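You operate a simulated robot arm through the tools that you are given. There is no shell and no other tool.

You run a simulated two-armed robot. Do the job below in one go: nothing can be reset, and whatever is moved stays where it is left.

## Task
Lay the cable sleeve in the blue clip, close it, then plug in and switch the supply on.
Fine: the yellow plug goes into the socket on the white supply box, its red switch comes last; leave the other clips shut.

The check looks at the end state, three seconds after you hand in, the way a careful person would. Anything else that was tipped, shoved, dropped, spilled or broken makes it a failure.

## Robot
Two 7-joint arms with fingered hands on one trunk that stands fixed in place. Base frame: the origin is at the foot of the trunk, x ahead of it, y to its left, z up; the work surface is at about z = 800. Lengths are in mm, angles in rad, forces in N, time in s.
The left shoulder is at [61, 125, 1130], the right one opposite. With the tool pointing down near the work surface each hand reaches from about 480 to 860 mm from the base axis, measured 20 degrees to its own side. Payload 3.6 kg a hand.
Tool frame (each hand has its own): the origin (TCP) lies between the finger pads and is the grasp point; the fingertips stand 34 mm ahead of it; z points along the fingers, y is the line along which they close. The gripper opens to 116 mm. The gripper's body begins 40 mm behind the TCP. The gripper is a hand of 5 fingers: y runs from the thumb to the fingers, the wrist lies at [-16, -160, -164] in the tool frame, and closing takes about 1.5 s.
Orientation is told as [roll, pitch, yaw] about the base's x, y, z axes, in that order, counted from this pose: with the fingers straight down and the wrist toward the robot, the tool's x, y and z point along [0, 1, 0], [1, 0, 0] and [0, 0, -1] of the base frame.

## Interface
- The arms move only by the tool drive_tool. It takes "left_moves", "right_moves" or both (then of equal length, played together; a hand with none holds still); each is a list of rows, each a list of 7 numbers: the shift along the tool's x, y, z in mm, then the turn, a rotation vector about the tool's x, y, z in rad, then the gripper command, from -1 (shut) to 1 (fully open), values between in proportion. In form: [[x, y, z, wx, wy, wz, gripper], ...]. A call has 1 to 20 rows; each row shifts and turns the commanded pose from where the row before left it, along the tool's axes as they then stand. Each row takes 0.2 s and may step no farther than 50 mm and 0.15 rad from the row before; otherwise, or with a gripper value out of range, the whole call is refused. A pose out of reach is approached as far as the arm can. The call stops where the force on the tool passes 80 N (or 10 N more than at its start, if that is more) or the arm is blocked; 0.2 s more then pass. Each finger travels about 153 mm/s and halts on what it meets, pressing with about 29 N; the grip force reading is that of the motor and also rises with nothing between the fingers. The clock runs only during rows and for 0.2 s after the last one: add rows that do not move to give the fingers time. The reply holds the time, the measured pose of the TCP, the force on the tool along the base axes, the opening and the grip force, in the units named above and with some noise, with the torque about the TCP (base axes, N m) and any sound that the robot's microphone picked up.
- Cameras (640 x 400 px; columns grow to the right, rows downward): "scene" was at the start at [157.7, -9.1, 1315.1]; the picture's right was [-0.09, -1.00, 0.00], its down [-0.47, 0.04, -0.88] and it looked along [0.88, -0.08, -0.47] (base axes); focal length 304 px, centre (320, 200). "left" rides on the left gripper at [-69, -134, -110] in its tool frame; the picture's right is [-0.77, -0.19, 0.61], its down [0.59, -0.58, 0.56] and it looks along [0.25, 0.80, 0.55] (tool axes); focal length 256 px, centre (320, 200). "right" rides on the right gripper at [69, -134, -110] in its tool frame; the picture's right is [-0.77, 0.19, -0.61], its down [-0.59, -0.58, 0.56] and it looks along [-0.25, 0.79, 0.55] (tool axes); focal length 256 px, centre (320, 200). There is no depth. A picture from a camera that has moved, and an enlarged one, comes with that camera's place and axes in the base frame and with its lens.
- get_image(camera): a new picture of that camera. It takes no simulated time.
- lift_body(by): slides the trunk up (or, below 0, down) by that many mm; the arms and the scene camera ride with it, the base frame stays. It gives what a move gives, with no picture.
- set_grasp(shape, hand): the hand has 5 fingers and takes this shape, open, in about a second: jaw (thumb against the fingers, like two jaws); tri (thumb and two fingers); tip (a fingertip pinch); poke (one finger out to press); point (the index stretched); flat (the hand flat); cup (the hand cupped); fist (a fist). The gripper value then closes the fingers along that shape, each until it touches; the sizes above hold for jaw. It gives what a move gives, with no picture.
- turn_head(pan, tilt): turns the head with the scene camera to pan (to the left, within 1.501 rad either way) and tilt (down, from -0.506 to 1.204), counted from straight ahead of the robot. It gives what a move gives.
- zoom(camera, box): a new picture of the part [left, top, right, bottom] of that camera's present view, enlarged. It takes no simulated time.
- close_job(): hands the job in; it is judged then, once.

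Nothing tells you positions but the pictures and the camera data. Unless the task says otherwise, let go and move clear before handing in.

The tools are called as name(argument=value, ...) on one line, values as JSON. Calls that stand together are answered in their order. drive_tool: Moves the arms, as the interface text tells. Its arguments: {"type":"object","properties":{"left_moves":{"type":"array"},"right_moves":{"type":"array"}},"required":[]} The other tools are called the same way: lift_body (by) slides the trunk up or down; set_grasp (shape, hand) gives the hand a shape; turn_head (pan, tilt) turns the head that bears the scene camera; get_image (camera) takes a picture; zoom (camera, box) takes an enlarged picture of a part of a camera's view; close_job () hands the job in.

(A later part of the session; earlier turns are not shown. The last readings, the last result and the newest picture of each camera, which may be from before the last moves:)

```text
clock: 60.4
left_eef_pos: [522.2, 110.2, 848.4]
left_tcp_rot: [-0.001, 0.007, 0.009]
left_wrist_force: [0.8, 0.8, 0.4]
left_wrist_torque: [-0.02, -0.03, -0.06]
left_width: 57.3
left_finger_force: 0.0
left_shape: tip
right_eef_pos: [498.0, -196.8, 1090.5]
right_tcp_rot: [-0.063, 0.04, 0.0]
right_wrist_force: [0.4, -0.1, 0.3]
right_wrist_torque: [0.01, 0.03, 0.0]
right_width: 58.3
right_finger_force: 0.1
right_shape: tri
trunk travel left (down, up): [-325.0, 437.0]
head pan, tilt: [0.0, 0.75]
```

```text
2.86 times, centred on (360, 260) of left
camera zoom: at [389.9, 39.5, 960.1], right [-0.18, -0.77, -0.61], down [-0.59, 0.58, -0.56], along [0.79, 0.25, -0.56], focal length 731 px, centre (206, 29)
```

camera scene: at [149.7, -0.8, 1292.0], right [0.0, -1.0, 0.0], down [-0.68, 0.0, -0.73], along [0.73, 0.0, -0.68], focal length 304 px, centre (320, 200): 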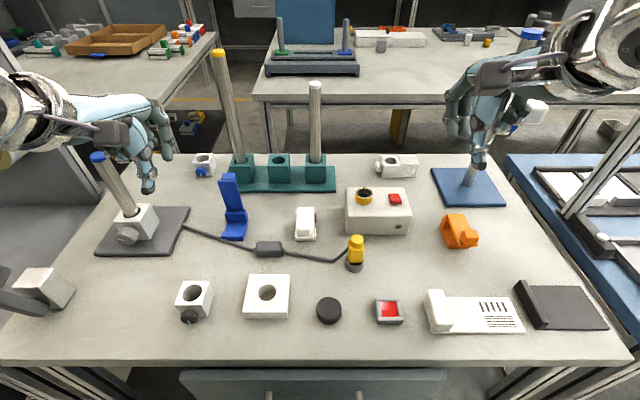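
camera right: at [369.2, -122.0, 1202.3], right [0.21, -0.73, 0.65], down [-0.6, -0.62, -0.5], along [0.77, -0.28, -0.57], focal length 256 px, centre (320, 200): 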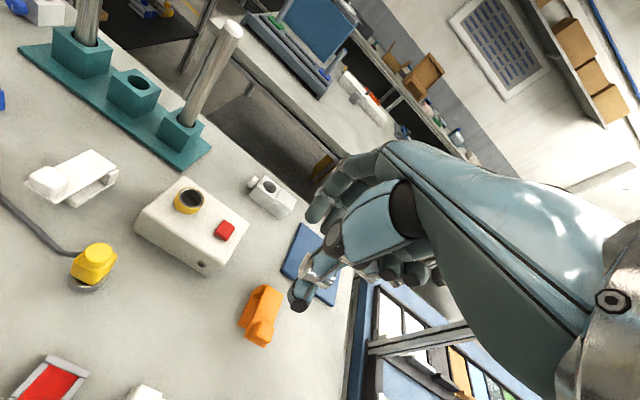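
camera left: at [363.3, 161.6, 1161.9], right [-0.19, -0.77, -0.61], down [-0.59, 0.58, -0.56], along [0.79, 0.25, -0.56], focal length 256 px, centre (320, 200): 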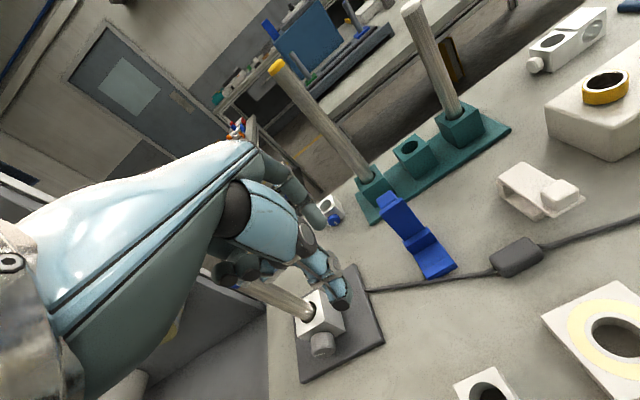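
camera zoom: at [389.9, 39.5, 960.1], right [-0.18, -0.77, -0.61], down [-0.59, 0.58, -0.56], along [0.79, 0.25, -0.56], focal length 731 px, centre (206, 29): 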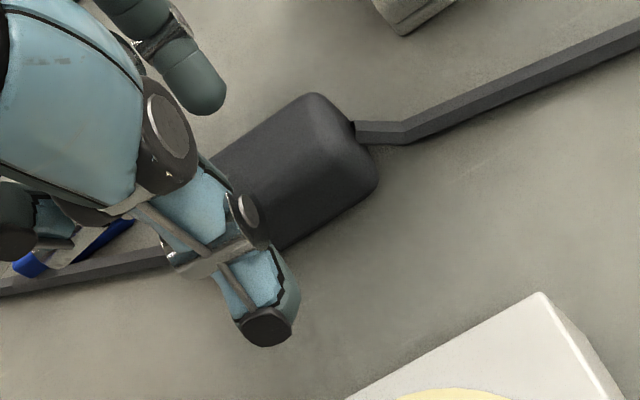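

Aligned. I lower 6 mm more and close on the sleeve.

drive_tool(left_moves=[[0, 1, 6, 0, 0, 0, 0], [0, 0, 0, 0, 0, 0, -0.25], [0, 0, 0, 0, 0, 0, -0.45], [0, 0, 0, 0, 0, 0, -0.6], [0, 0, 0, 0, 0, 0, -0.7], [0, 0, 0, 0, 0, 0, -0.7]])

zoom(camera="left", box=[270, 190, 450, 330])

```text
clock: 61.8
left_eef_pos: [523.3, 109.5, 843.4]
left_tcp_rot: [0.0, 0.007, 0.008]
left_wrist_force: [0.1, 0.2, -0.2]
left_wrist_torque: [-0.02, -0.02, -0.02]
left_width: 19.2
left_finger_force: 29.3
left_shape: tip
right_eef_pos: [498.6, -196.8, 1089.9]
right_tcp_rot: [-0.065, 0.04, -0.001]
right_wrist_force: [0.5, -0.1, 0.3]
right_wrist_torque: [0.01, -0.03, 0.0]
right_width: 58.1
right_finger_force: 0.1
right_shape: tri
trunk travel left (down, up): [-325.0, 437.0]
head pan, tilt: [0.0, 0.75]
```

```text
2.86 times, centred on (360, 260) of left
camera zoom: at [390.8, 39.2, 954.7], right [-0.18, -0.77, -0.61], down [-0.59, 0.58, -0.56], along [0.79, 0.25, -0.56], focal length 731 px, centre (206, 29)
```

zoom: 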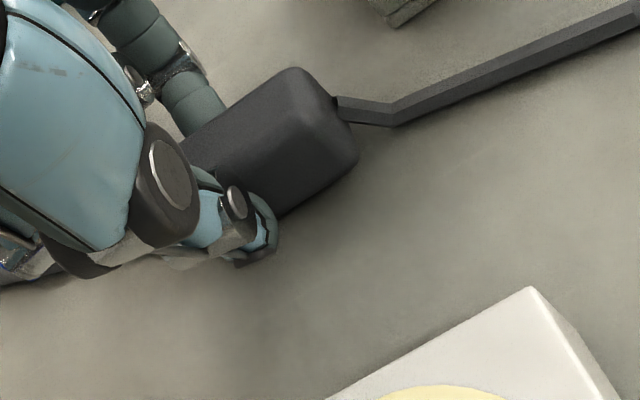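

The sleeve is gripped. I lift it 25 mm and watch the cable.

drive_tool(left_moves=[[0, 0, -8, 0, 0, 0, -0.7], [0, 0, -8, 0, 0, 0, -0.7], [0, 0, -9, 0, 0, 0, -0.7], [0, 0, 0, 0, 0, 0, -0.7]])

get_image(camera="scene")

get_image(camera="left")

zoom(camera="scene", box=[210, 190, 390, 290])

```text
clock: 62.8
left_eef_pos: [523.8, 109.3, 869.1]
left_tcp_rot: [-0.001, 0.005, 0.009]
left_wrist_force: [-0.2, -0.7, -0.4]
left_wrist_torque: [0.04, 0.01, -0.01]
left_width: 19.1
left_finger_force: 28.9
left_shape: tip
right_eef_pos: [498.7, -197.4, 1090.9]
right_tcp_rot: [-0.063, 0.041, -0.001]
right_wrist_force: [0.4, 0.4, -0.1]
right_wrist_torque: [-0.01, 0.01, 0.04]
right_width: 58.3
right_finger_force: 0.1
right_shape: tri
trunk travel left (down, up): [-325.0, 437.0]
head pan, tilt: [0.0, 0.75]
```

```text
taken
camera scene: at [149.7, -0.8, 1292.1], right [0.0, -1.0, 0.0], down [-0.68, 0.0, -0.73], along [0.73, 0.0, -0.68], focal length 304 px, centre (320, 200)
```

scene: 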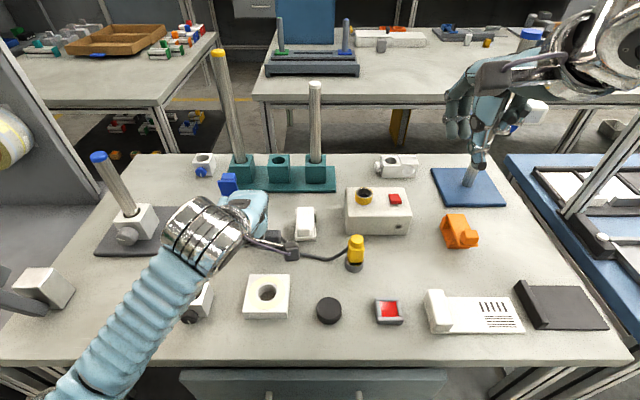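

```text
taken
camera left: at [391.6, 39.3, 980.2], right [-0.19, -0.77, -0.61], down [-0.59, 0.58, -0.56], along [0.79, 0.25, -0.56], focal length 256 px, centre (320, 200)
```

left: 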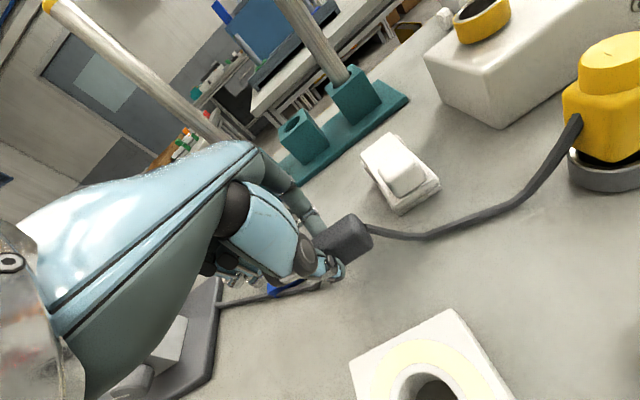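

```text
3.56 times, centred on (300, 240) of scene
camera zoom: at [149.7, -0.8, 1292.1], right [0.0, -1.0, 0.0], down [-0.68, 0.0, -0.73], along [0.73, 0.0, -0.68], focal length 1081 px, centre (391, 58)
```

zoom: 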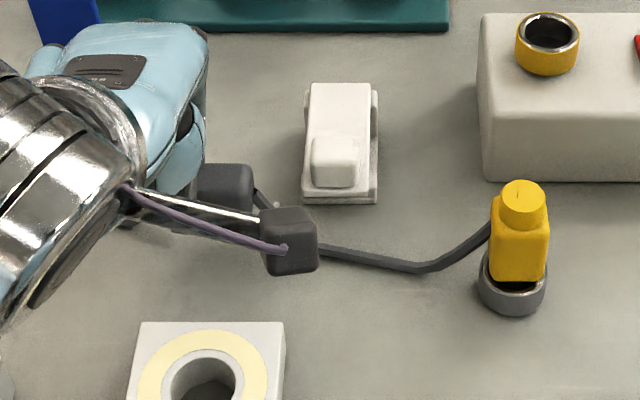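

The sleeve is lifted and the cable follows loosely. I carry it up, left in front of the clip to y ≈ 216 (robot side of the lid), checking the cable and plug on the way.

drive_tool(left_moves=[[0, 0, -12, 0, 0, 0, -0.7], [0, 0, -12, 0, 0, 0, -0.7], [0, 0, -12, 0, 0, 0, -0.7], [18, 0, 0, 0, 0, 0, -0.7], [18, 0, 0, 0, 0, 0, -0.7], [0, 0, 0, 0, 0, 0, -0.7]])

get_image(camera="scene")

get_image(camera="left")

get_image(camera="right")

```text
clock: 64.2
left_eef_pos: [524.0, 146.0, 906.7]
left_tcp_rot: [-0.002, 0.007, 0.01]
left_wrist_force: [0.8, 0.1, -1.0]
left_wrist_torque: [0.0, -0.01, 0.01]
left_width: 19.0
left_finger_force: 29.1
left_shape: tip
right_eef_pos: [499.1, -198.6, 1091.7]
right_tcp_rot: [-0.062, 0.041, 0.0]
right_wrist_force: [0.1, -0.7, 0.2]
right_wrist_torque: [-0.01, 0.03, -0.02]
right_width: 58.3
right_finger_force: 0.1
right_shape: tri
trunk travel left (down, up): [-325.0, 437.0]
head pan, tilt: [0.0, 0.75]
```

```text
taken
camera scene: at [149.7, -0.8, 1292.1], right [0.0, -1.0, 0.0], down [-0.68, 0.0, -0.73], along [0.73, 0.0, -0.68], focal length 304 px, centre (320, 200)
```

scene: 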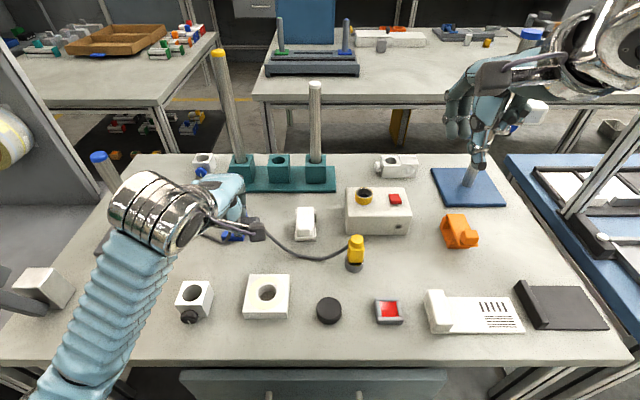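

```text
taken
camera left: at [391.2, 75.9, 1016.7], right [-0.19, -0.77, -0.61], down [-0.59, 0.58, -0.56], along [0.79, 0.25, -0.56], focal length 256 px, centre (320, 200)
```

left: 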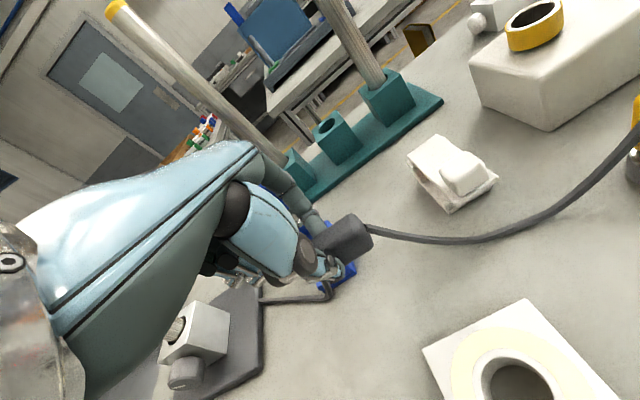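

```text
taken
camera right: at [369.2, -121.9, 1202.2], right [0.21, -0.73, 0.65], down [-0.6, -0.62, -0.5], along [0.77, -0.28, -0.57], focal length 256 px, centre (320, 200)
```

right: 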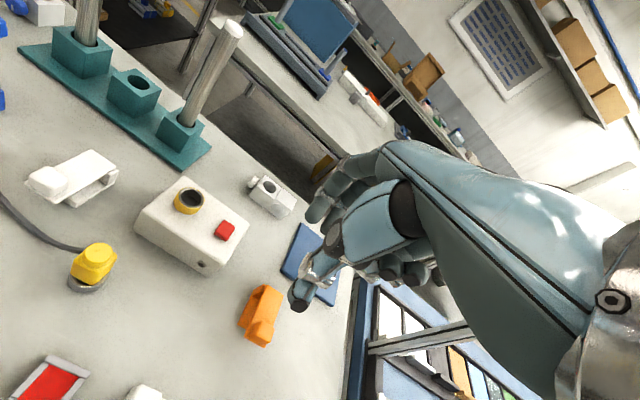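

The cable stretches/slides without any pull and the plug sits still. I continue to y ≈ 216, then forward.

drive_tool(left_moves=[[18, 0, 0, 0, 0, 0, -0.7], [18, 0, 0, 0, 0, 0, -0.7], [18, 0, 0, 0, 0, 0, -0.7], [16, 0, 0, 0, 0, 0, -0.7], [0, 0, 0, 0, 0, 0, -0.7]])

get_image(camera="scene")

get_image(camera="left")

```text
clock: 65.3
left_eef_pos: [523.9, 214.3, 905.7]
left_tcp_rot: [-0.004, 0.007, 0.009]
left_wrist_force: [-0.1, -0.3, -0.5]
left_wrist_torque: [0.0, -0.03, 0.04]
left_width: 19.3
left_finger_force: 29.2
left_shape: tip
right_eef_pos: [498.4, -197.4, 1090.9]
right_tcp_rot: [-0.063, 0.041, 0.002]
right_wrist_force: [0.6, -0.2, -0.3]
right_wrist_torque: [0.0, -0.01, -0.01]
right_width: 58.5
right_finger_force: 0.0
right_shape: tri
trunk travel left (down, up): [-325.0, 437.0]
head pan, tilt: [0.0, 0.75]
```

```text
taken
camera scene: at [149.7, -0.8, 1292.1], right [0.0, -1.0, 0.0], down [-0.68, 0.0, -0.73], along [0.73, 0.0, -0.68], focal length 304 px, centre (320, 200)
```

scene: 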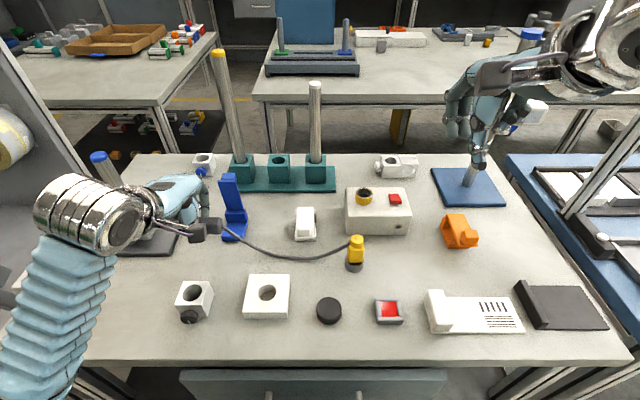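

```text
taken
camera left: at [390.1, 144.3, 1016.2], right [-0.18, -0.77, -0.61], down [-0.59, 0.58, -0.56], along [0.79, 0.25, -0.56], focal length 256 px, centre (320, 200)
```

left: 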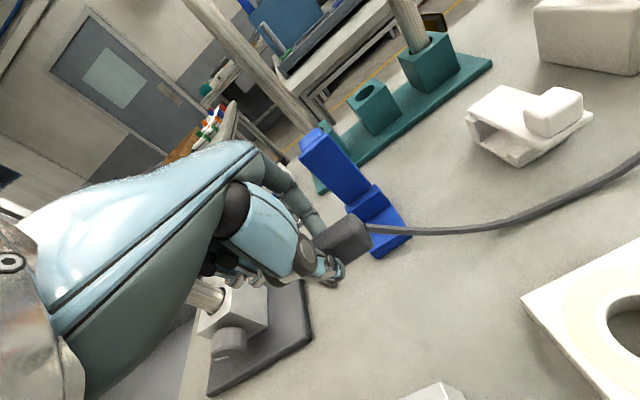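

The sleeve is level and clear of the lid. I move forward so it is over the channel line (x ≈ 579).

drive_tool(left_moves=[[0, 18, 0, 0, 0, 0, -0.7], [0, 18, 0, 0, 0, 0, -0.7], [0, 19, 0, 0, 0, 0, -0.7], [0, 0, 10, 0, 0, 0, -0.7], [0, 0, 10, 0, 0, 0, -0.7], [0, 0, 0, 0, 0, 0, -0.7]])

zoom(camera="scene", box=[180, 160, 300, 250])

zoom(camera="left", box=[250, 160, 450, 310])

```text
clock: 66.8
left_eef_pos: [579.8, 216.5, 885.1]
left_tcp_rot: [-0.002, 0.007, 0.01]
left_wrist_force: [0.1, -0.4, -0.4]
left_wrist_torque: [-0.02, 0.02, 0.03]
left_width: 19.2
left_finger_force: 29.0
left_shape: tip
right_eef_pos: [499.4, -197.2, 1091.4]
right_tcp_rot: [-0.064, 0.039, 0.0]
right_wrist_force: [0.1, 0.1, 0.2]
right_wrist_torque: [-0.02, 0.0, 0.0]
right_width: 58.2
right_finger_force: 0.1
right_shape: tri
trunk travel left (down, up): [-325.0, 437.0]
head pan, tilt: [0.0, 0.75]
```

```text
4.44 times, centred on (240, 205) of scene
camera zoom: at [149.7, -0.7, 1292.1], right [0.0, -1.0, 0.0], down [-0.68, 0.0, -0.73], along [0.73, 0.0, -0.68], focal length 1352 px, centre (676, 178)
```

zoom: 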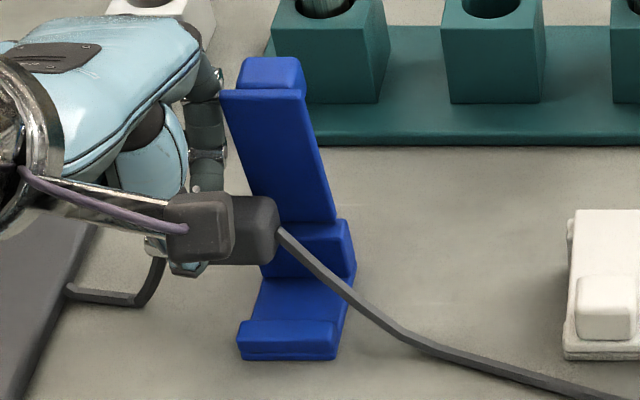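

```text
2.67 times, centred on (350, 235) of left
camera zoom: at [446.3, 145.7, 996.0], right [-0.18, -0.77, -0.61], down [-0.59, 0.58, -0.56], along [0.79, 0.25, -0.56], focal length 683 px, centre (240, 107)
```

zoom: 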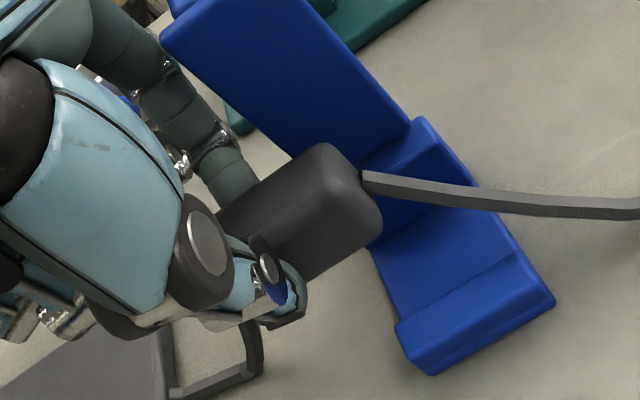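

The sleeve's right half hangs above the channel with the fingers outside the clip. I lower slowly.

drive_tool(left_moves=[[0, -1, 10, 0, 0, 0, -0.7], [0, 0, 10, 0, 0, 0, -0.7], [0, 0, 7, 0, 0, 0, -0.7], [0, 0, 0, 0, 0, 0, -0.7]])

zoom(camera="scene", box=[180, 160, 300, 250])

zoom(camera="left", box=[250, 160, 450, 310])

```text
clock: 67.8
left_eef_pos: [576.1, 215.3, 857.4]
left_tcp_rot: [0.0, 0.008, 0.009]
left_wrist_force: [-0.2, 0.7, 0.0]
left_wrist_torque: [0.01, -0.03, 0.06]
left_width: 19.0
left_finger_force: 28.4
left_shape: tip
right_eef_pos: [498.0, -197.2, 1091.3]
right_tcp_rot: [-0.063, 0.039, -0.003]
right_wrist_force: [-0.9, 0.0, -0.2]
right_wrist_torque: [-0.01, 0.02, 0.07]
right_width: 58.2
right_finger_force: 0.1
right_shape: tri
trunk travel left (down, up): [-325.0, 437.0]
head pan, tilt: [0.0, 0.75]
```

```text
4.44 times, centred on (240, 205) of scene
camera zoom: at [149.7, -0.7, 1292.1], right [0.0, -1.0, 0.0], down [-0.68, 0.0, -0.73], along [0.73, 0.0, -0.68], focal length 1352 px, centre (676, 178)
```

zoom: 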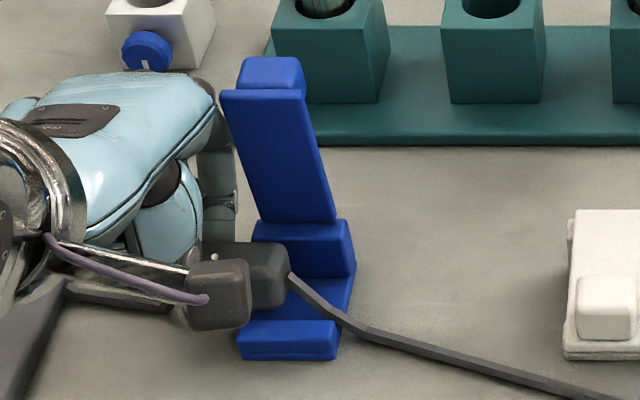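

```text
2.67 times, centred on (350, 235) of left
camera zoom: at [444.0, 145.9, 968.2], right [-0.18, -0.77, -0.61], down [-0.59, 0.58, -0.56], along [0.79, 0.25, -0.56], focal length 683 px, centre (240, 107)
```

zoom: 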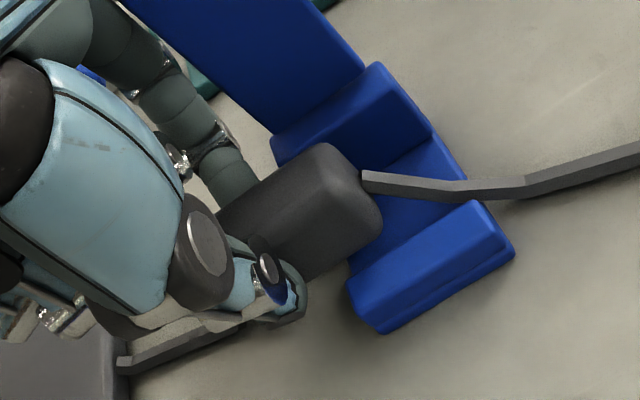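

The sleeve is just above the seat. I nudge 2 mm forward and lower the last few mm, watching force.

drive_tool(left_moves=[[0, 2, 4, 0, 0, 0, -0.7], [0, 0, 3, 0, 0, 0, -0.7], [0, 0, 0, 0, 0, 0, -0.7]])

zoom(camera="scene", box=[200, 180, 290, 250])

zoom(camera="left", box=[250, 160, 450, 310])

```text
clock: 68.5
left_eef_pos: [579.4, 216.3, 850.5]
left_tcp_rot: [-0.004, 0.008, 0.009]
left_wrist_force: [0.1, 3.4, 0.7]
left_wrist_torque: [-0.18, -0.1, 0.02]
left_width: 19.3
left_finger_force: 29.1
left_shape: tip
right_eef_pos: [497.4, -197.2, 1091.4]
right_tcp_rot: [-0.065, 0.04, 0.001]
right_wrist_force: [-0.2, 0.1, 0.4]
right_wrist_torque: [0.0, 0.0, 0.03]
right_width: 58.3
right_finger_force: 0.0
right_shape: tri
trunk travel left (down, up): [-325.0, 437.0]
head pan, tilt: [0.0, 0.75]
```

```text
5.71 times, centred on (245, 215) of scene
camera zoom: at [149.5, -0.3, 1292.1], right [0.0, -1.0, 0.0], down [-0.68, 0.0, -0.73], along [0.73, 0.0, -0.68], focal length 1738 px, centre (749, 114)
```

zoom: 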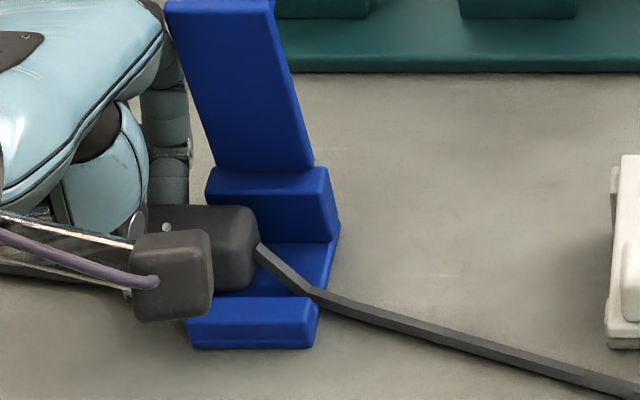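

```text
2.67 times, centred on (350, 235) of left
camera zoom: at [446.1, 145.9, 961.7], right [-0.18, -0.77, -0.61], down [-0.59, 0.58, -0.56], along [0.79, 0.25, -0.56], focal length 683 px, centre (240, 107)
```

zoom: 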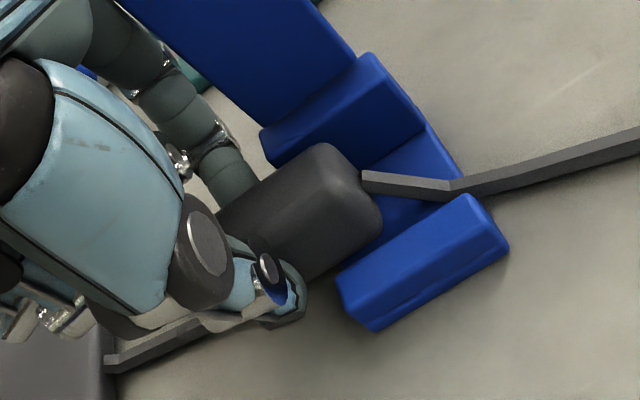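

Light touch on the plate. I slide the sleeve right along the channel while still holding it, in small steps, easing 2 mm toward the step so the far finger clears the post.

drive_tool(left_moves=[[-3, -2, -1, 0, 0, 0, -0.7], [-4, 0, 0, 0, 0, 0, -0.7], [0, 0, 0, 0, 0, 0, -0.7]])

drive_tool(left_moves=[[-4, 0, 0, 0, 0, 0, -0.7], [0, 0, 0, 0, 0, 0, -0.7]])

zoom(camera="left", box=[250, 160, 450, 310])

```text
clock: 69.3
left_eef_pos: [577.9, 214.5, 851.0]
left_tcp_rot: [-0.002, 0.009, 0.017]
left_wrist_force: [-0.9, 26.4, 0.9]
left_wrist_torque: [-1.62, -0.07, 0.56]
left_width: 18.8
left_finger_force: 29.1
left_shape: tip
right_eef_pos: [498.9, -194.7, 1090.6]
right_tcp_rot: [-0.069, 0.039, 0.0]
right_wrist_force: [-0.1, 0.6, -0.8]
right_wrist_torque: [0.0, 0.02, -0.02]
right_width: 58.3
right_finger_force: 0.0
right_shape: tri
trunk travel left (down, up): [-325.0, 437.0]
head pan, tilt: [0.0, 0.75]
```

```text
clock: 70.0
left_eef_pos: [577.6, 214.0, 850.8]
left_tcp_rot: [-0.004, 0.007, 0.019]
left_wrist_force: [-3.5, 38.6, -0.5]
left_wrist_torque: [-2.4, -0.31, 0.76]
left_width: 18.9
left_finger_force: 28.8
left_shape: tip
right_eef_pos: [498.0, -191.3, 1091.4]
right_tcp_rot: [-0.069, 0.04, 0.001]
right_wrist_force: [-0.4, 0.1, 0.2]
right_wrist_torque: [0.01, 0.0, 0.0]
right_width: 58.2
right_finger_force: 0.0
right_shape: tri
trunk travel left (down, up): [-325.0, 437.0]
head pan, tilt: [0.0, 0.75]
```

```text
2.67 times, centred on (350, 235) of left
camera zoom: at [445.4, 142.0, 961.7], right [-0.18, -0.77, -0.61], down [-0.59, 0.58, -0.56], along [0.79, 0.26, -0.56], focal length 683 px, centre (240, 107)
```

zoom: 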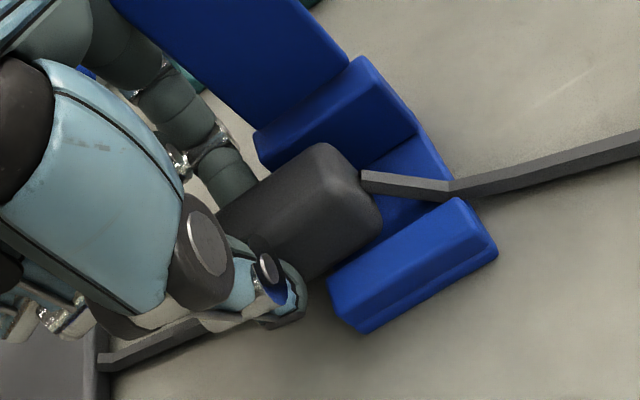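

It's blocked at y ≈ 214 by 39 N acting ~60 mm above the TCP: the index's upper joint meets the lid's left edge. I ease back, set the sleeve down here, and will push it the rest of the way from its left end.

drive_tool(left_moves=[[8, 0, 0, 0, 0, 0, -0.7], [0, 0, 2, 0, 0, 0, -0.7], [0, 0, 0, 0, 0, 0, -0.7]])

drive_tool(left_moves=[[0, 0, 2, 0, 0, 0, -0.7], [0, 0, 0, 0, 0, 0, -0.7]])

zoom(camera="scene", box=[200, 180, 290, 250])

```text
clock: 70.8
left_eef_pos: [579.3, 214.4, 850.7]
left_tcp_rot: [-0.003, 0.006, 0.005]
left_wrist_force: [-1.1, 20.7, 2.4]
left_wrist_torque: [-1.28, -0.15, 0.46]
left_width: 18.8
left_finger_force: 28.7
left_shape: tip
right_eef_pos: [498.1, -196.0, 1091.0]
right_tcp_rot: [-0.067, 0.041, -0.002]
right_wrist_force: [0.6, -0.7, 0.0]
right_wrist_torque: [0.0, 0.01, 0.03]
right_width: 58.5
right_finger_force: 0.2
right_shape: tri
trunk travel left (down, up): [-325.0, 437.0]
head pan, tilt: [0.0, 0.75]
```

```text
clock: 71.3
left_eef_pos: [577.2, 213.6, 848.8]
left_tcp_rot: [-0.005, 0.004, 0.009]
left_wrist_force: [-0.6, 17.6, 7.4]
left_wrist_torque: [-1.18, -0.29, 0.39]
left_width: 19.2
left_finger_force: 29.1
left_shape: tip
right_eef_pos: [497.9, -194.6, 1091.5]
right_tcp_rot: [-0.066, 0.042, 0.0]
right_wrist_force: [0.2, 1.1, -0.7]
right_wrist_torque: [0.04, -0.03, -0.01]
right_width: 58.0
right_finger_force: 0.0
right_shape: tri
trunk travel left (down, up): [-325.0, 437.0]
head pan, tilt: [0.0, 0.75]
```

```text
5.71 times, centred on (245, 215) of scene
camera zoom: at [148.8, 2.5, 1292.2], right [0.0, -1.0, 0.0], down [-0.68, 0.0, -0.73], along [0.73, 0.0, -0.68], focal length 1738 px, centre (749, 114)
```

zoom: 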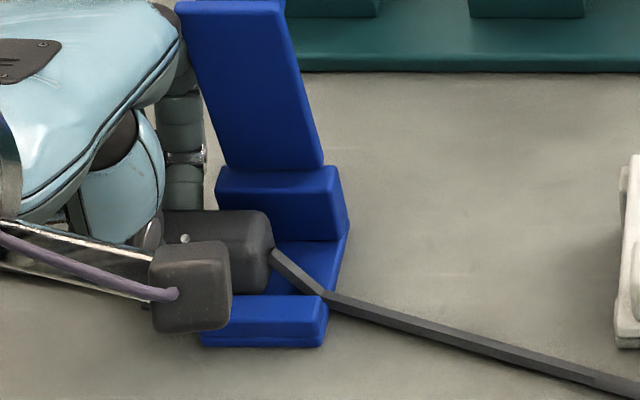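

The sleeve now rests on the seat plate (7 N up). I open the fingers to let it go.

drive_tool(left_moves=[[0, 0, 0, 0, 0, 0, -0.6], [0, 0, 0, 0, 0, 0, -0.5], [0, 0, 0, 0, 0, 0, -0.4], [0, 0, 0, 0, 0, 0, -0.35], [0, 0, 0, 0, 0, 0, -0.35]])

zoom(camera="left", box=[250, 160, 450, 310])

zoom(camera="scene", box=[200, 180, 290, 250])

```text
clock: 72.5
left_eef_pos: [577.2, 215.1, 847.9]
left_tcp_rot: [-0.004, 0.007, 0.008]
left_wrist_force: [-0.8, 14.3, 5.5]
left_wrist_torque: [-0.92, -0.17, 0.31]
left_width: 36.9
left_finger_force: 0.1
left_shape: tip
right_eef_pos: [497.0, -195.5, 1091.5]
right_tcp_rot: [-0.064, 0.041, 0.001]
right_wrist_force: [0.2, 0.4, 0.5]
right_wrist_torque: [-0.01, -0.01, 0.04]
right_width: 58.2
right_finger_force: 0.1
right_shape: tri
trunk travel left (down, up): [-325.0, 437.0]
head pan, tilt: [0.0, 0.75]
```

```text
2.67 times, centred on (350, 235) of left
camera zoom: at [443.3, 144.1, 959.1], right [-0.18, -0.77, -0.61], down [-0.59, 0.58, -0.56], along [0.79, 0.25, -0.56], focal length 683 px, centre (240, 107)
```

zoom: 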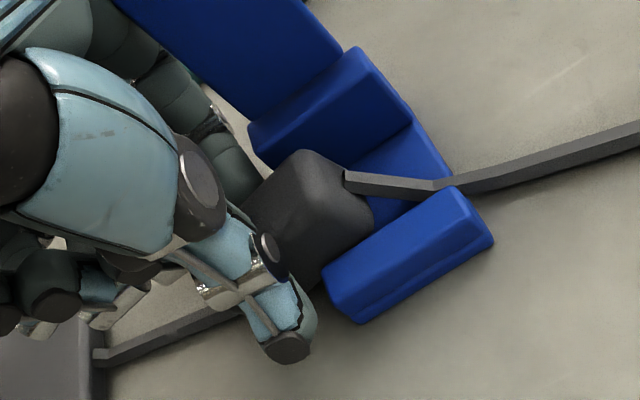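

```text
5.71 times, centred on (245, 215) of scene
camera zoom: at [149.0, 1.9, 1292.2], right [0.0, -1.0, 0.0], down [-0.68, 0.0, -0.73], along [0.73, 0.0, -0.68], focal length 1738 px, centre (749, 114)
```

zoom: 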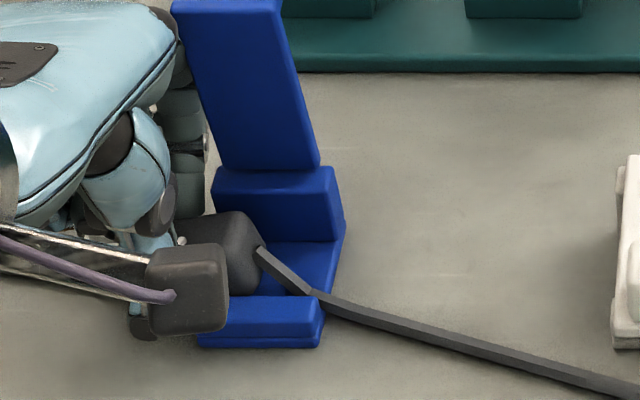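

The sleeve lies with its right half on the seat, left end slightly down. I slide the open fingers left past its left end, close them to a narrow gap straddling the cable, and look.

drive_tool(left_moves=[[8, 0, 0, 0, 0, 0, -0.35], [12, 0, 0, 0, 0, 0, -0.35], [12, 0, 0, 0, 0, 0, -0.35], [0, 0, 0, 0, 0, 0, -0.35]])

get_image(camera="left")

zoom(camera="scene", box=[180, 180, 290, 260])

```text
clock: 73.5
left_eef_pos: [576.2, 245.6, 848.4]
left_tcp_rot: [-0.001, 0.007, 0.006]
left_wrist_force: [-0.6, 0.3, -0.5]
left_wrist_torque: [-0.02, 0.02, 0.04]
left_width: 37.3
left_finger_force: 0.1
left_shape: tip
right_eef_pos: [497.2, -195.7, 1091.0]
right_tcp_rot: [-0.061, 0.038, 0.0]
right_wrist_force: [0.1, 0.0, 0.2]
right_wrist_torque: [-0.01, -0.02, 0.0]
right_width: 58.2
right_finger_force: 0.0
right_shape: tri
trunk travel left (down, up): [-325.0, 437.0]
head pan, tilt: [0.0, 0.75]
```

```text
taken
camera left: at [443.3, 174.4, 959.0], right [-0.19, -0.77, -0.61], down [-0.59, 0.58, -0.56], along [0.79, 0.25, -0.56], focal length 256 px, centre (320, 200)
```

left: 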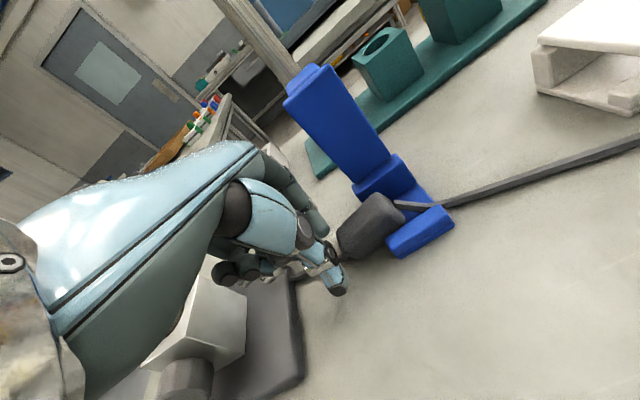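

```text
5.00 times, centred on (235, 220) of scene
camera zoom: at [149.7, -0.3, 1292.1], right [0.0, -1.0, 0.0], down [-0.68, 0.0, -0.73], along [0.73, 0.0, -0.68], focal length 1520 px, centre (745, 100)
```

zoom: 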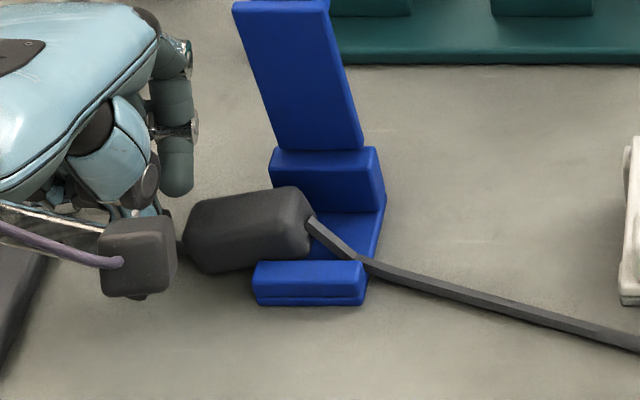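

The sleeve spans y ≈ 183–236 now. I lower a little, narrow the gap, and push its left end to the right in small steps.

drive_tool(left_moves=[[2, 0, 4, 0, 0, 0, -0.5], [0, 1, 3, 0, 0, 0, -0.7], [0, 0, 0, 0, 0, 0, -0.85], [0, 0, 0, 0, 0, 0, -0.85], [0, 0, 0, 0, 0, 0, -0.85]])

zoom(camera="left", box=[280, 180, 440, 300])

zoom(camera="scene", box=[180, 180, 290, 260])

```text
clock: 74.8
left_eef_pos: [577.7, 249.0, 842.4]
left_tcp_rot: [-0.003, 0.005, 0.009]
left_wrist_force: [0.2, -0.3, 0.2]
left_wrist_torque: [0.02, -0.01, 0.02]
left_width: 9.9
left_finger_force: 0.0
left_shape: tip
right_eef_pos: [497.9, -197.6, 1090.6]
right_tcp_rot: [-0.065, 0.04, -0.001]
right_wrist_force: [0.3, -0.4, -0.4]
right_wrist_torque: [0.02, 0.05, 0.0]
right_width: 58.5
right_finger_force: 0.1
right_shape: tri
trunk travel left (down, up): [-325.0, 437.0]
head pan, tilt: [0.0, 0.75]
```

```text
3.33 times, centred on (360, 240) of left
camera zoom: at [444.2, 177.4, 952.3], right [-0.18, -0.77, -0.61], down [-0.59, 0.58, -0.56], along [0.79, 0.25, -0.56], focal length 853 px, centre (187, 67)
```

zoom: 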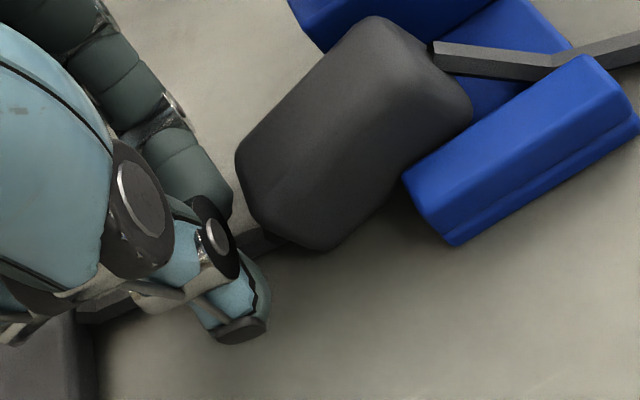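

```text
5.00 times, centred on (235, 220) of scene
camera zoom: at [149.7, -0.1, 1292.1], right [0.0, -1.0, 0.0], down [-0.68, 0.0, -0.73], along [0.73, 0.0, -0.68], focal length 1520 px, centre (745, 100)
```

zoom: 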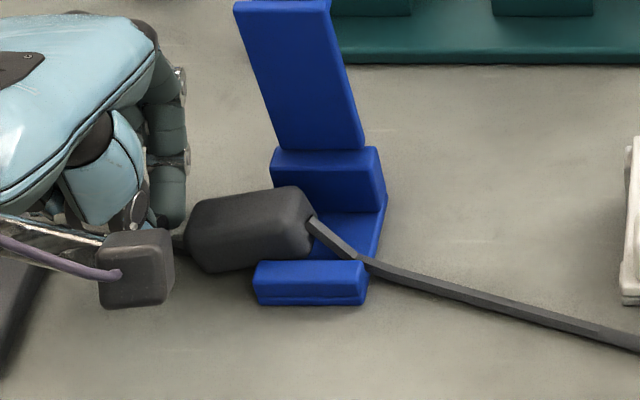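

The cable runs between the two fingertips, as wanted. I push right in steps.

drive_tool(left_moves=[[-5, 0, 0, 0, 0, 0, -0.85], [-5, 0, 0, 0, 0, 0, -0.85], [-4, 0, 0, 0, 0, 0, -0.85], [0, 0, 0, 0, 0, 0, -0.85]])

zoom(camera="left", box=[280, 180, 440, 300])

zoom(camera="scene", box=[180, 180, 290, 260])

```text
clock: 75.8
left_eef_pos: [577.3, 232.2, 842.1]
left_tcp_rot: [-0.002, 0.008, 0.01]
left_wrist_force: [-0.3, -0.1, -0.3]
left_wrist_torque: [-0.03, 0.01, 0.01]
left_width: 10.0
left_finger_force: 0.1
left_shape: tip
right_eef_pos: [499.2, -196.7, 1090.8]
right_tcp_rot: [-0.063, 0.039, -0.001]
right_wrist_force: [0.1, 0.2, -0.4]
right_wrist_torque: [-0.02, 0.01, -0.02]
right_width: 58.0
right_finger_force: 0.1
right_shape: tri
trunk travel left (down, up): [-325.0, 437.0]
head pan, tilt: [0.0, 0.75]
```

```text
3.33 times, centred on (360, 240) of left
camera zoom: at [444.7, 162.6, 952.0], right [-0.18, -0.77, -0.61], down [-0.59, 0.58, -0.56], along [0.79, 0.25, -0.56], focal length 853 px, centre (187, 67)
```

zoom: 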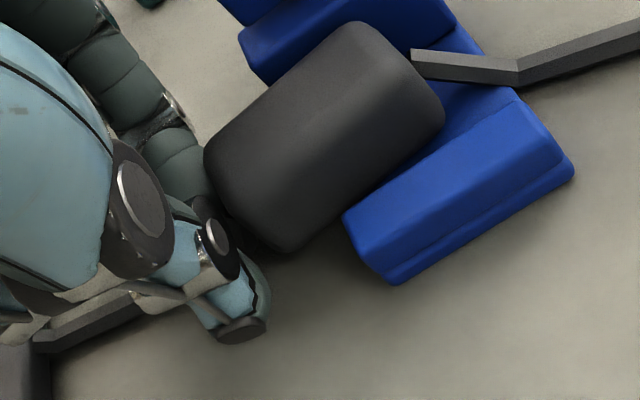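

```text
5.00 times, centred on (235, 220) of scene
camera zoom: at [149.7, -0.1, 1292.1], right [0.0, -1.0, 0.0], down [-0.68, 0.0, -0.73], along [0.73, 0.0, -0.68], focal length 1520 px, centre (745, 100)
```

zoom: 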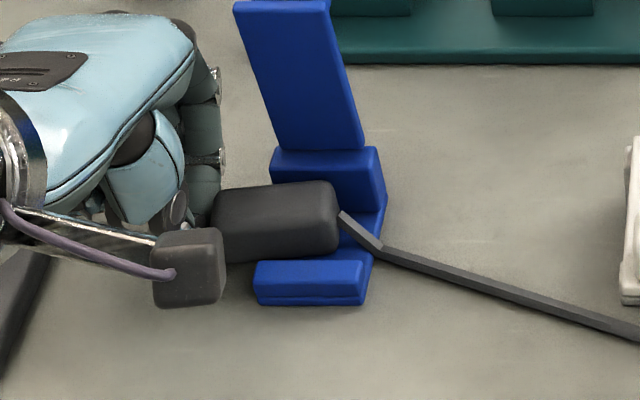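

The sleeve slid onto the seat and levelled out; it now spans y ≈ 173–225. About 19 mm more to centre it.

drive_tool(left_moves=[[-4, -1, 0, 0, 0, 0, -0.85], [-4, -1, 0, 0, 0, 0, -0.85], [-3, 0, 0, 0, 0, 0, -0.85], [0, 0, 0, 0, 0, 0, -0.85]])

zoom(camera="left", box=[280, 180, 440, 300])

zoom(camera="scene", box=[180, 180, 290, 260])

```text
clock: 76.8
left_eef_pos: [576.7, 221.2, 840.7]
left_tcp_rot: [-0.001, 0.007, 0.009]
left_wrist_force: [-0.8, 0.1, -0.5]
left_wrist_torque: [-0.06, 0.0, 0.0]
left_width: 10.0
left_finger_force: 0.0
left_shape: tip
right_eef_pos: [498.2, -197.0, 1089.5]
right_tcp_rot: [-0.065, 0.04, 0.001]
right_wrist_force: [-0.5, -0.3, 0.5]
right_wrist_torque: [0.0, -0.03, 0.03]
right_width: 58.3
right_finger_force: 0.1
right_shape: tri
trunk travel left (down, up): [-325.0, 437.0]
head pan, tilt: [0.0, 0.75]
```

```text
3.33 times, centred on (360, 240) of left
camera zoom: at [443.3, 151.6, 951.2], right [-0.18, -0.77, -0.61], down [-0.59, 0.58, -0.56], along [0.79, 0.25, -0.56], focal length 853 px, centre (187, 67)
```

zoom: 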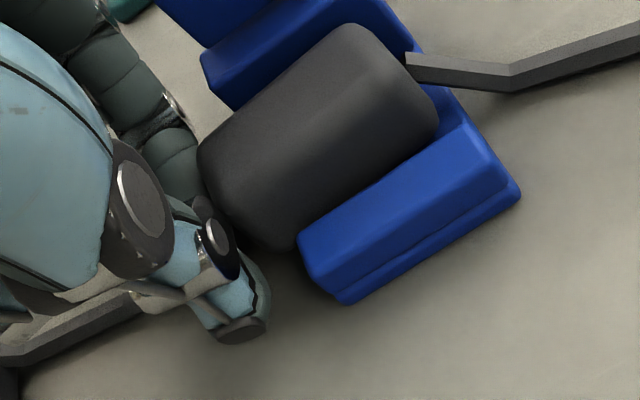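

```text
5.00 times, centred on (235, 220) of scene
camera zoom: at [149.7, -0.1, 1292.1], right [0.0, -1.0, 0.0], down [-0.68, 0.0, -0.73], along [0.73, 0.0, -0.68], focal length 1520 px, centre (745, 100)
```

zoom: 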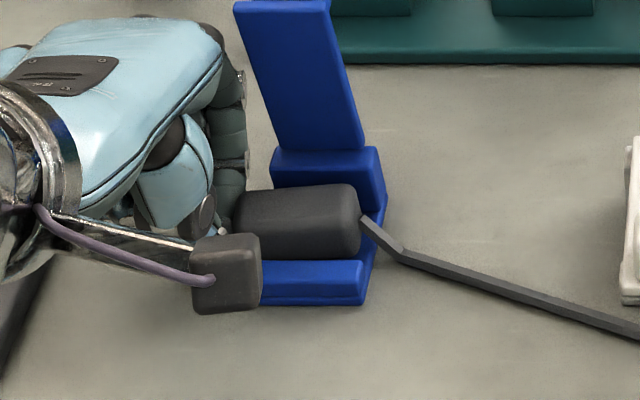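

Now spanning y ≈ 163–215. Another 8 mm, carefully, since the index comes near the lid's edge.

drive_tool(left_moves=[[-3, 0, 0, 0, 0, 0, -0.85], [-3, 0, 0, 0, 0, 0, -0.85], [-2, 0, 0, 0, 0, 0, -0.85], [0, 0, 0, 0, 0, 0, -0.85]])

zoom(camera="left", box=[280, 180, 440, 300])

zoom(camera="scene", box=[180, 180, 290, 260])

```text
clock: 77.8
left_eef_pos: [576.2, 215.7, 841.4]
left_tcp_rot: [-0.002, 0.008, 0.009]
left_wrist_force: [0.0, 2.5, 0.2]
left_wrist_torque: [-0.08, 0.01, 0.05]
left_width: 10.1
left_finger_force: 0.1
left_shape: tip
right_eef_pos: [499.1, -197.5, 1091.1]
right_tcp_rot: [-0.067, 0.043, 0.002]
right_wrist_force: [0.0, -0.3, -1.1]
right_wrist_torque: [0.0, -0.06, -0.02]
right_width: 58.4
right_finger_force: 0.1
right_shape: tri
trunk travel left (down, up): [-325.0, 437.0]
head pan, tilt: [0.0, 0.75]
```

```text
3.33 times, centred on (360, 240) of left
camera zoom: at [443.0, 144.3, 951.0], right [-0.18, -0.77, -0.61], down [-0.59, 0.58, -0.56], along [0.79, 0.25, -0.56], focal length 853 px, centre (187, 67)
```

zoom: 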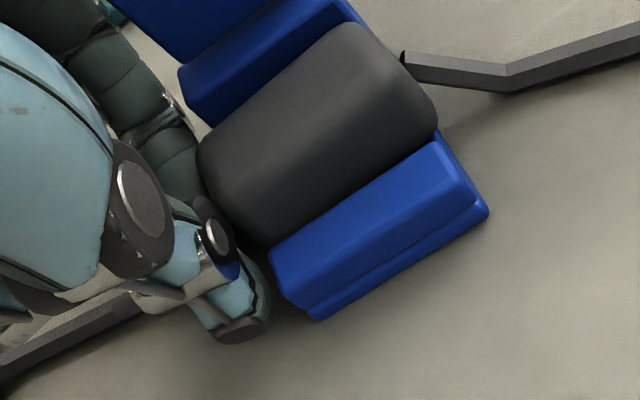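

```text
5.00 times, centred on (235, 220) of scene
camera zoom: at [149.7, 0.3, 1292.1], right [0.0, -1.0, 0.0], down [-0.68, 0.0, -0.73], along [0.73, 0.0, -0.68], focal length 1520 px, centre (745, 100)
```

zoom: 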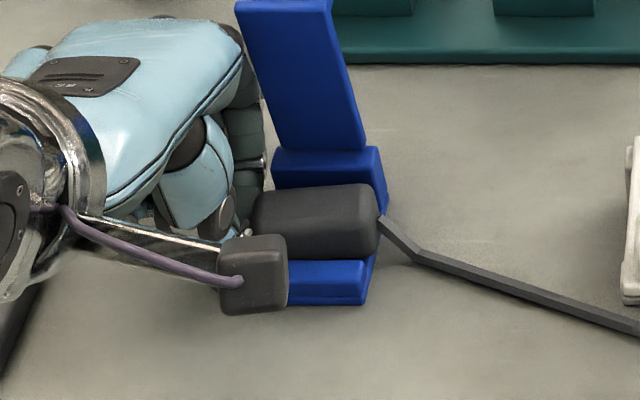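

The sleeve is centred in the clip (y ≈ 155–207). I back the hand off to the left, then up, and inspect.

drive_tool(left_moves=[[4, 0, 0, 0, 0, 0, -0.85], [10, 0, 0, 0, 0, 0, -0.85], [10, -5, 0, 0, 0, 0, -0.6], [5, -10, -30, 0, 0, 0, -0.4], [5, -20, -40, 0, 0, 0, -0.4], [5, -30, -40, 0, 0, 0, -0.4], [0, -20, -20, 0, 0, 0, -0.4], [0, 0, 0, 0, 0, 0, -0.4]])

get_image(camera="scene")

zoom(camera="scene", box=[200, 170, 280, 250])

zoom(camera="left", box=[280, 150, 520, 350])

```text
refused: row 6 steps farther than a row can; nothing moved
```

```text
taken
camera scene: at [149.7, 0.3, 1292.1], right [0.0, -1.0, 0.0], down [-0.68, 0.0, -0.73], along [0.73, 0.0, -0.68], focal length 304 px, centre (320, 200)
```

scene: 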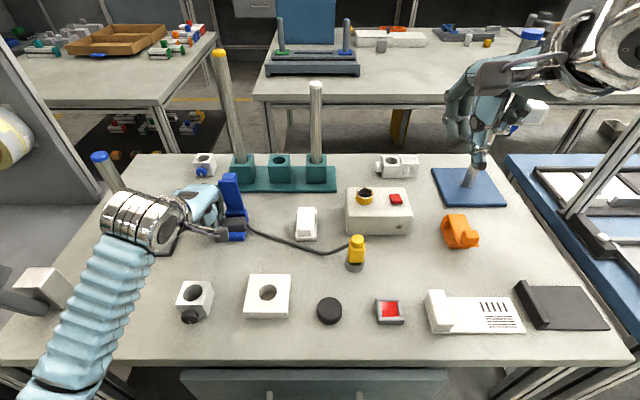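

```text
5.00 times, centred on (240, 210) of scene
camera zoom: at [149.7, 0.3, 1292.1], right [0.0, -1.0, 0.0], down [-0.68, 0.0, -0.73], along [0.73, 0.0, -0.68], focal length 1520 px, centre (720, 150)
```

zoom: 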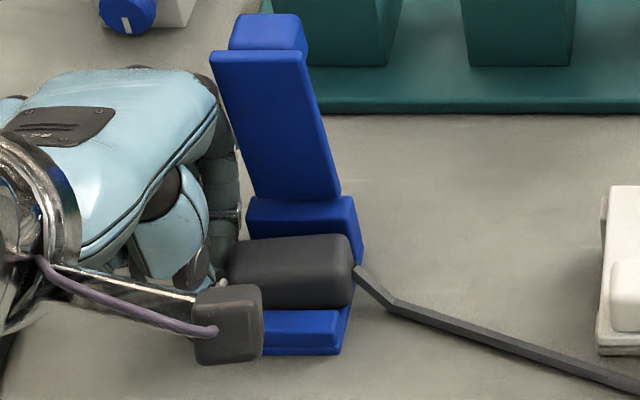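

```text
2.00 times, centred on (400, 250) of left
camera zoom: at [443.0, 144.3, 951.0], right [-0.18, -0.77, -0.61], down [-0.59, 0.58, -0.56], along [0.79, 0.25, -0.56], focal length 512 px, centre (160, 100)
```

zoom: 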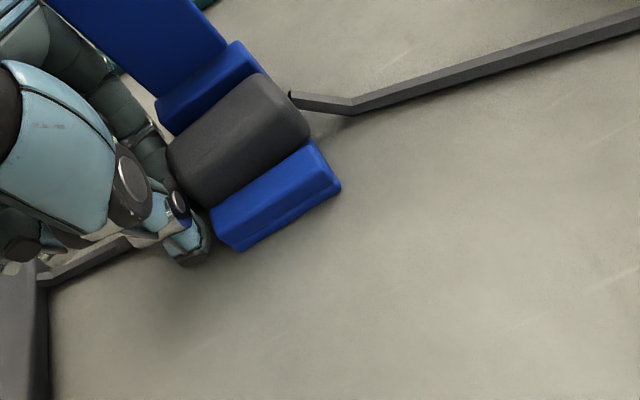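

One retreat row was too long and the call was refused; nothing moved. The sleeve sits well in the seat. I repeat the retreat with shorter rows.

drive_tool(left_moves=[[4, 0, 0, 0, 0, 0, -0.85], [10, 0, 0, 0, 0, 0, -0.85], [10, -5, 0, 0, 0, 0, -0.6], [5, -10, -30, 0, 0, 0, -0.4], [5, -20, -35, 0, 0, 0, -0.4], [5, -25, -35, 0, 0, 0, -0.4], [0, -25, -20, 0, 0, 0, -0.4], [0, 0, 0, 0, 0, 0, -0.4]])

get_image(camera="scene")

zoom(camera="scene", box=[200, 170, 280, 250])

zoom(camera="left", box=[280, 150, 520, 350])

```text
clock: 79.5
left_eef_pos: [491.5, 253.0, 959.5]
left_tcp_rot: [0.0, 0.007, 0.009]
left_wrist_force: [0.1, 0.1, 0.2]
left_wrist_torque: [0.02, 0.02, 0.03]
left_width: 35.6
left_finger_force: 0.0
left_shape: tip
right_eef_pos: [498.3, -196.9, 1090.0]
right_tcp_rot: [-0.065, 0.04, 0.002]
right_wrist_force: [0.1, -0.3, 0.6]
right_wrist_torque: [0.0, 0.03, -0.01]
right_width: 58.4
right_finger_force: 0.1
right_shape: tri
trunk travel left (down, up): [-325.0, 437.0]
head pan, tilt: [0.0, 0.75]
```

```text
taken
camera scene: at [149.7, -0.1, 1292.0], right [0.0, -1.0, 0.0], down [-0.68, 0.0, -0.73], along [0.73, 0.0, -0.68], focal length 304 px, centre (320, 200)
```

scene: 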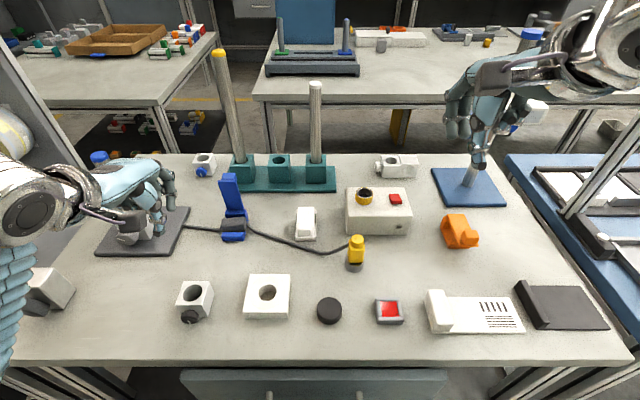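

```text
5.00 times, centred on (240, 210) of scene
camera zoom: at [149.7, -0.1, 1292.0], right [0.0, -1.0, 0.0], down [-0.68, 0.0, -0.73], along [0.73, 0.0, -0.68], focal length 1520 px, centre (720, 150)
```

zoom: 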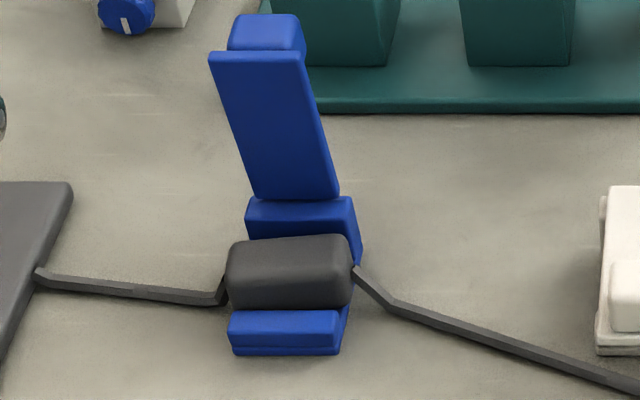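

```text
2.00 times, centred on (400, 250) of left
camera zoom: at [358.0, 181.9, 1070.4], right [-0.18, -0.77, -0.61], down [-0.59, 0.58, -0.56], along [0.79, 0.25, -0.56], focal length 512 px, centre (160, 100)
```

zoom: 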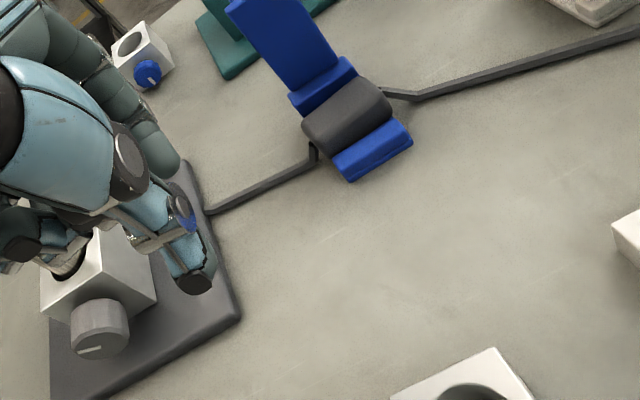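

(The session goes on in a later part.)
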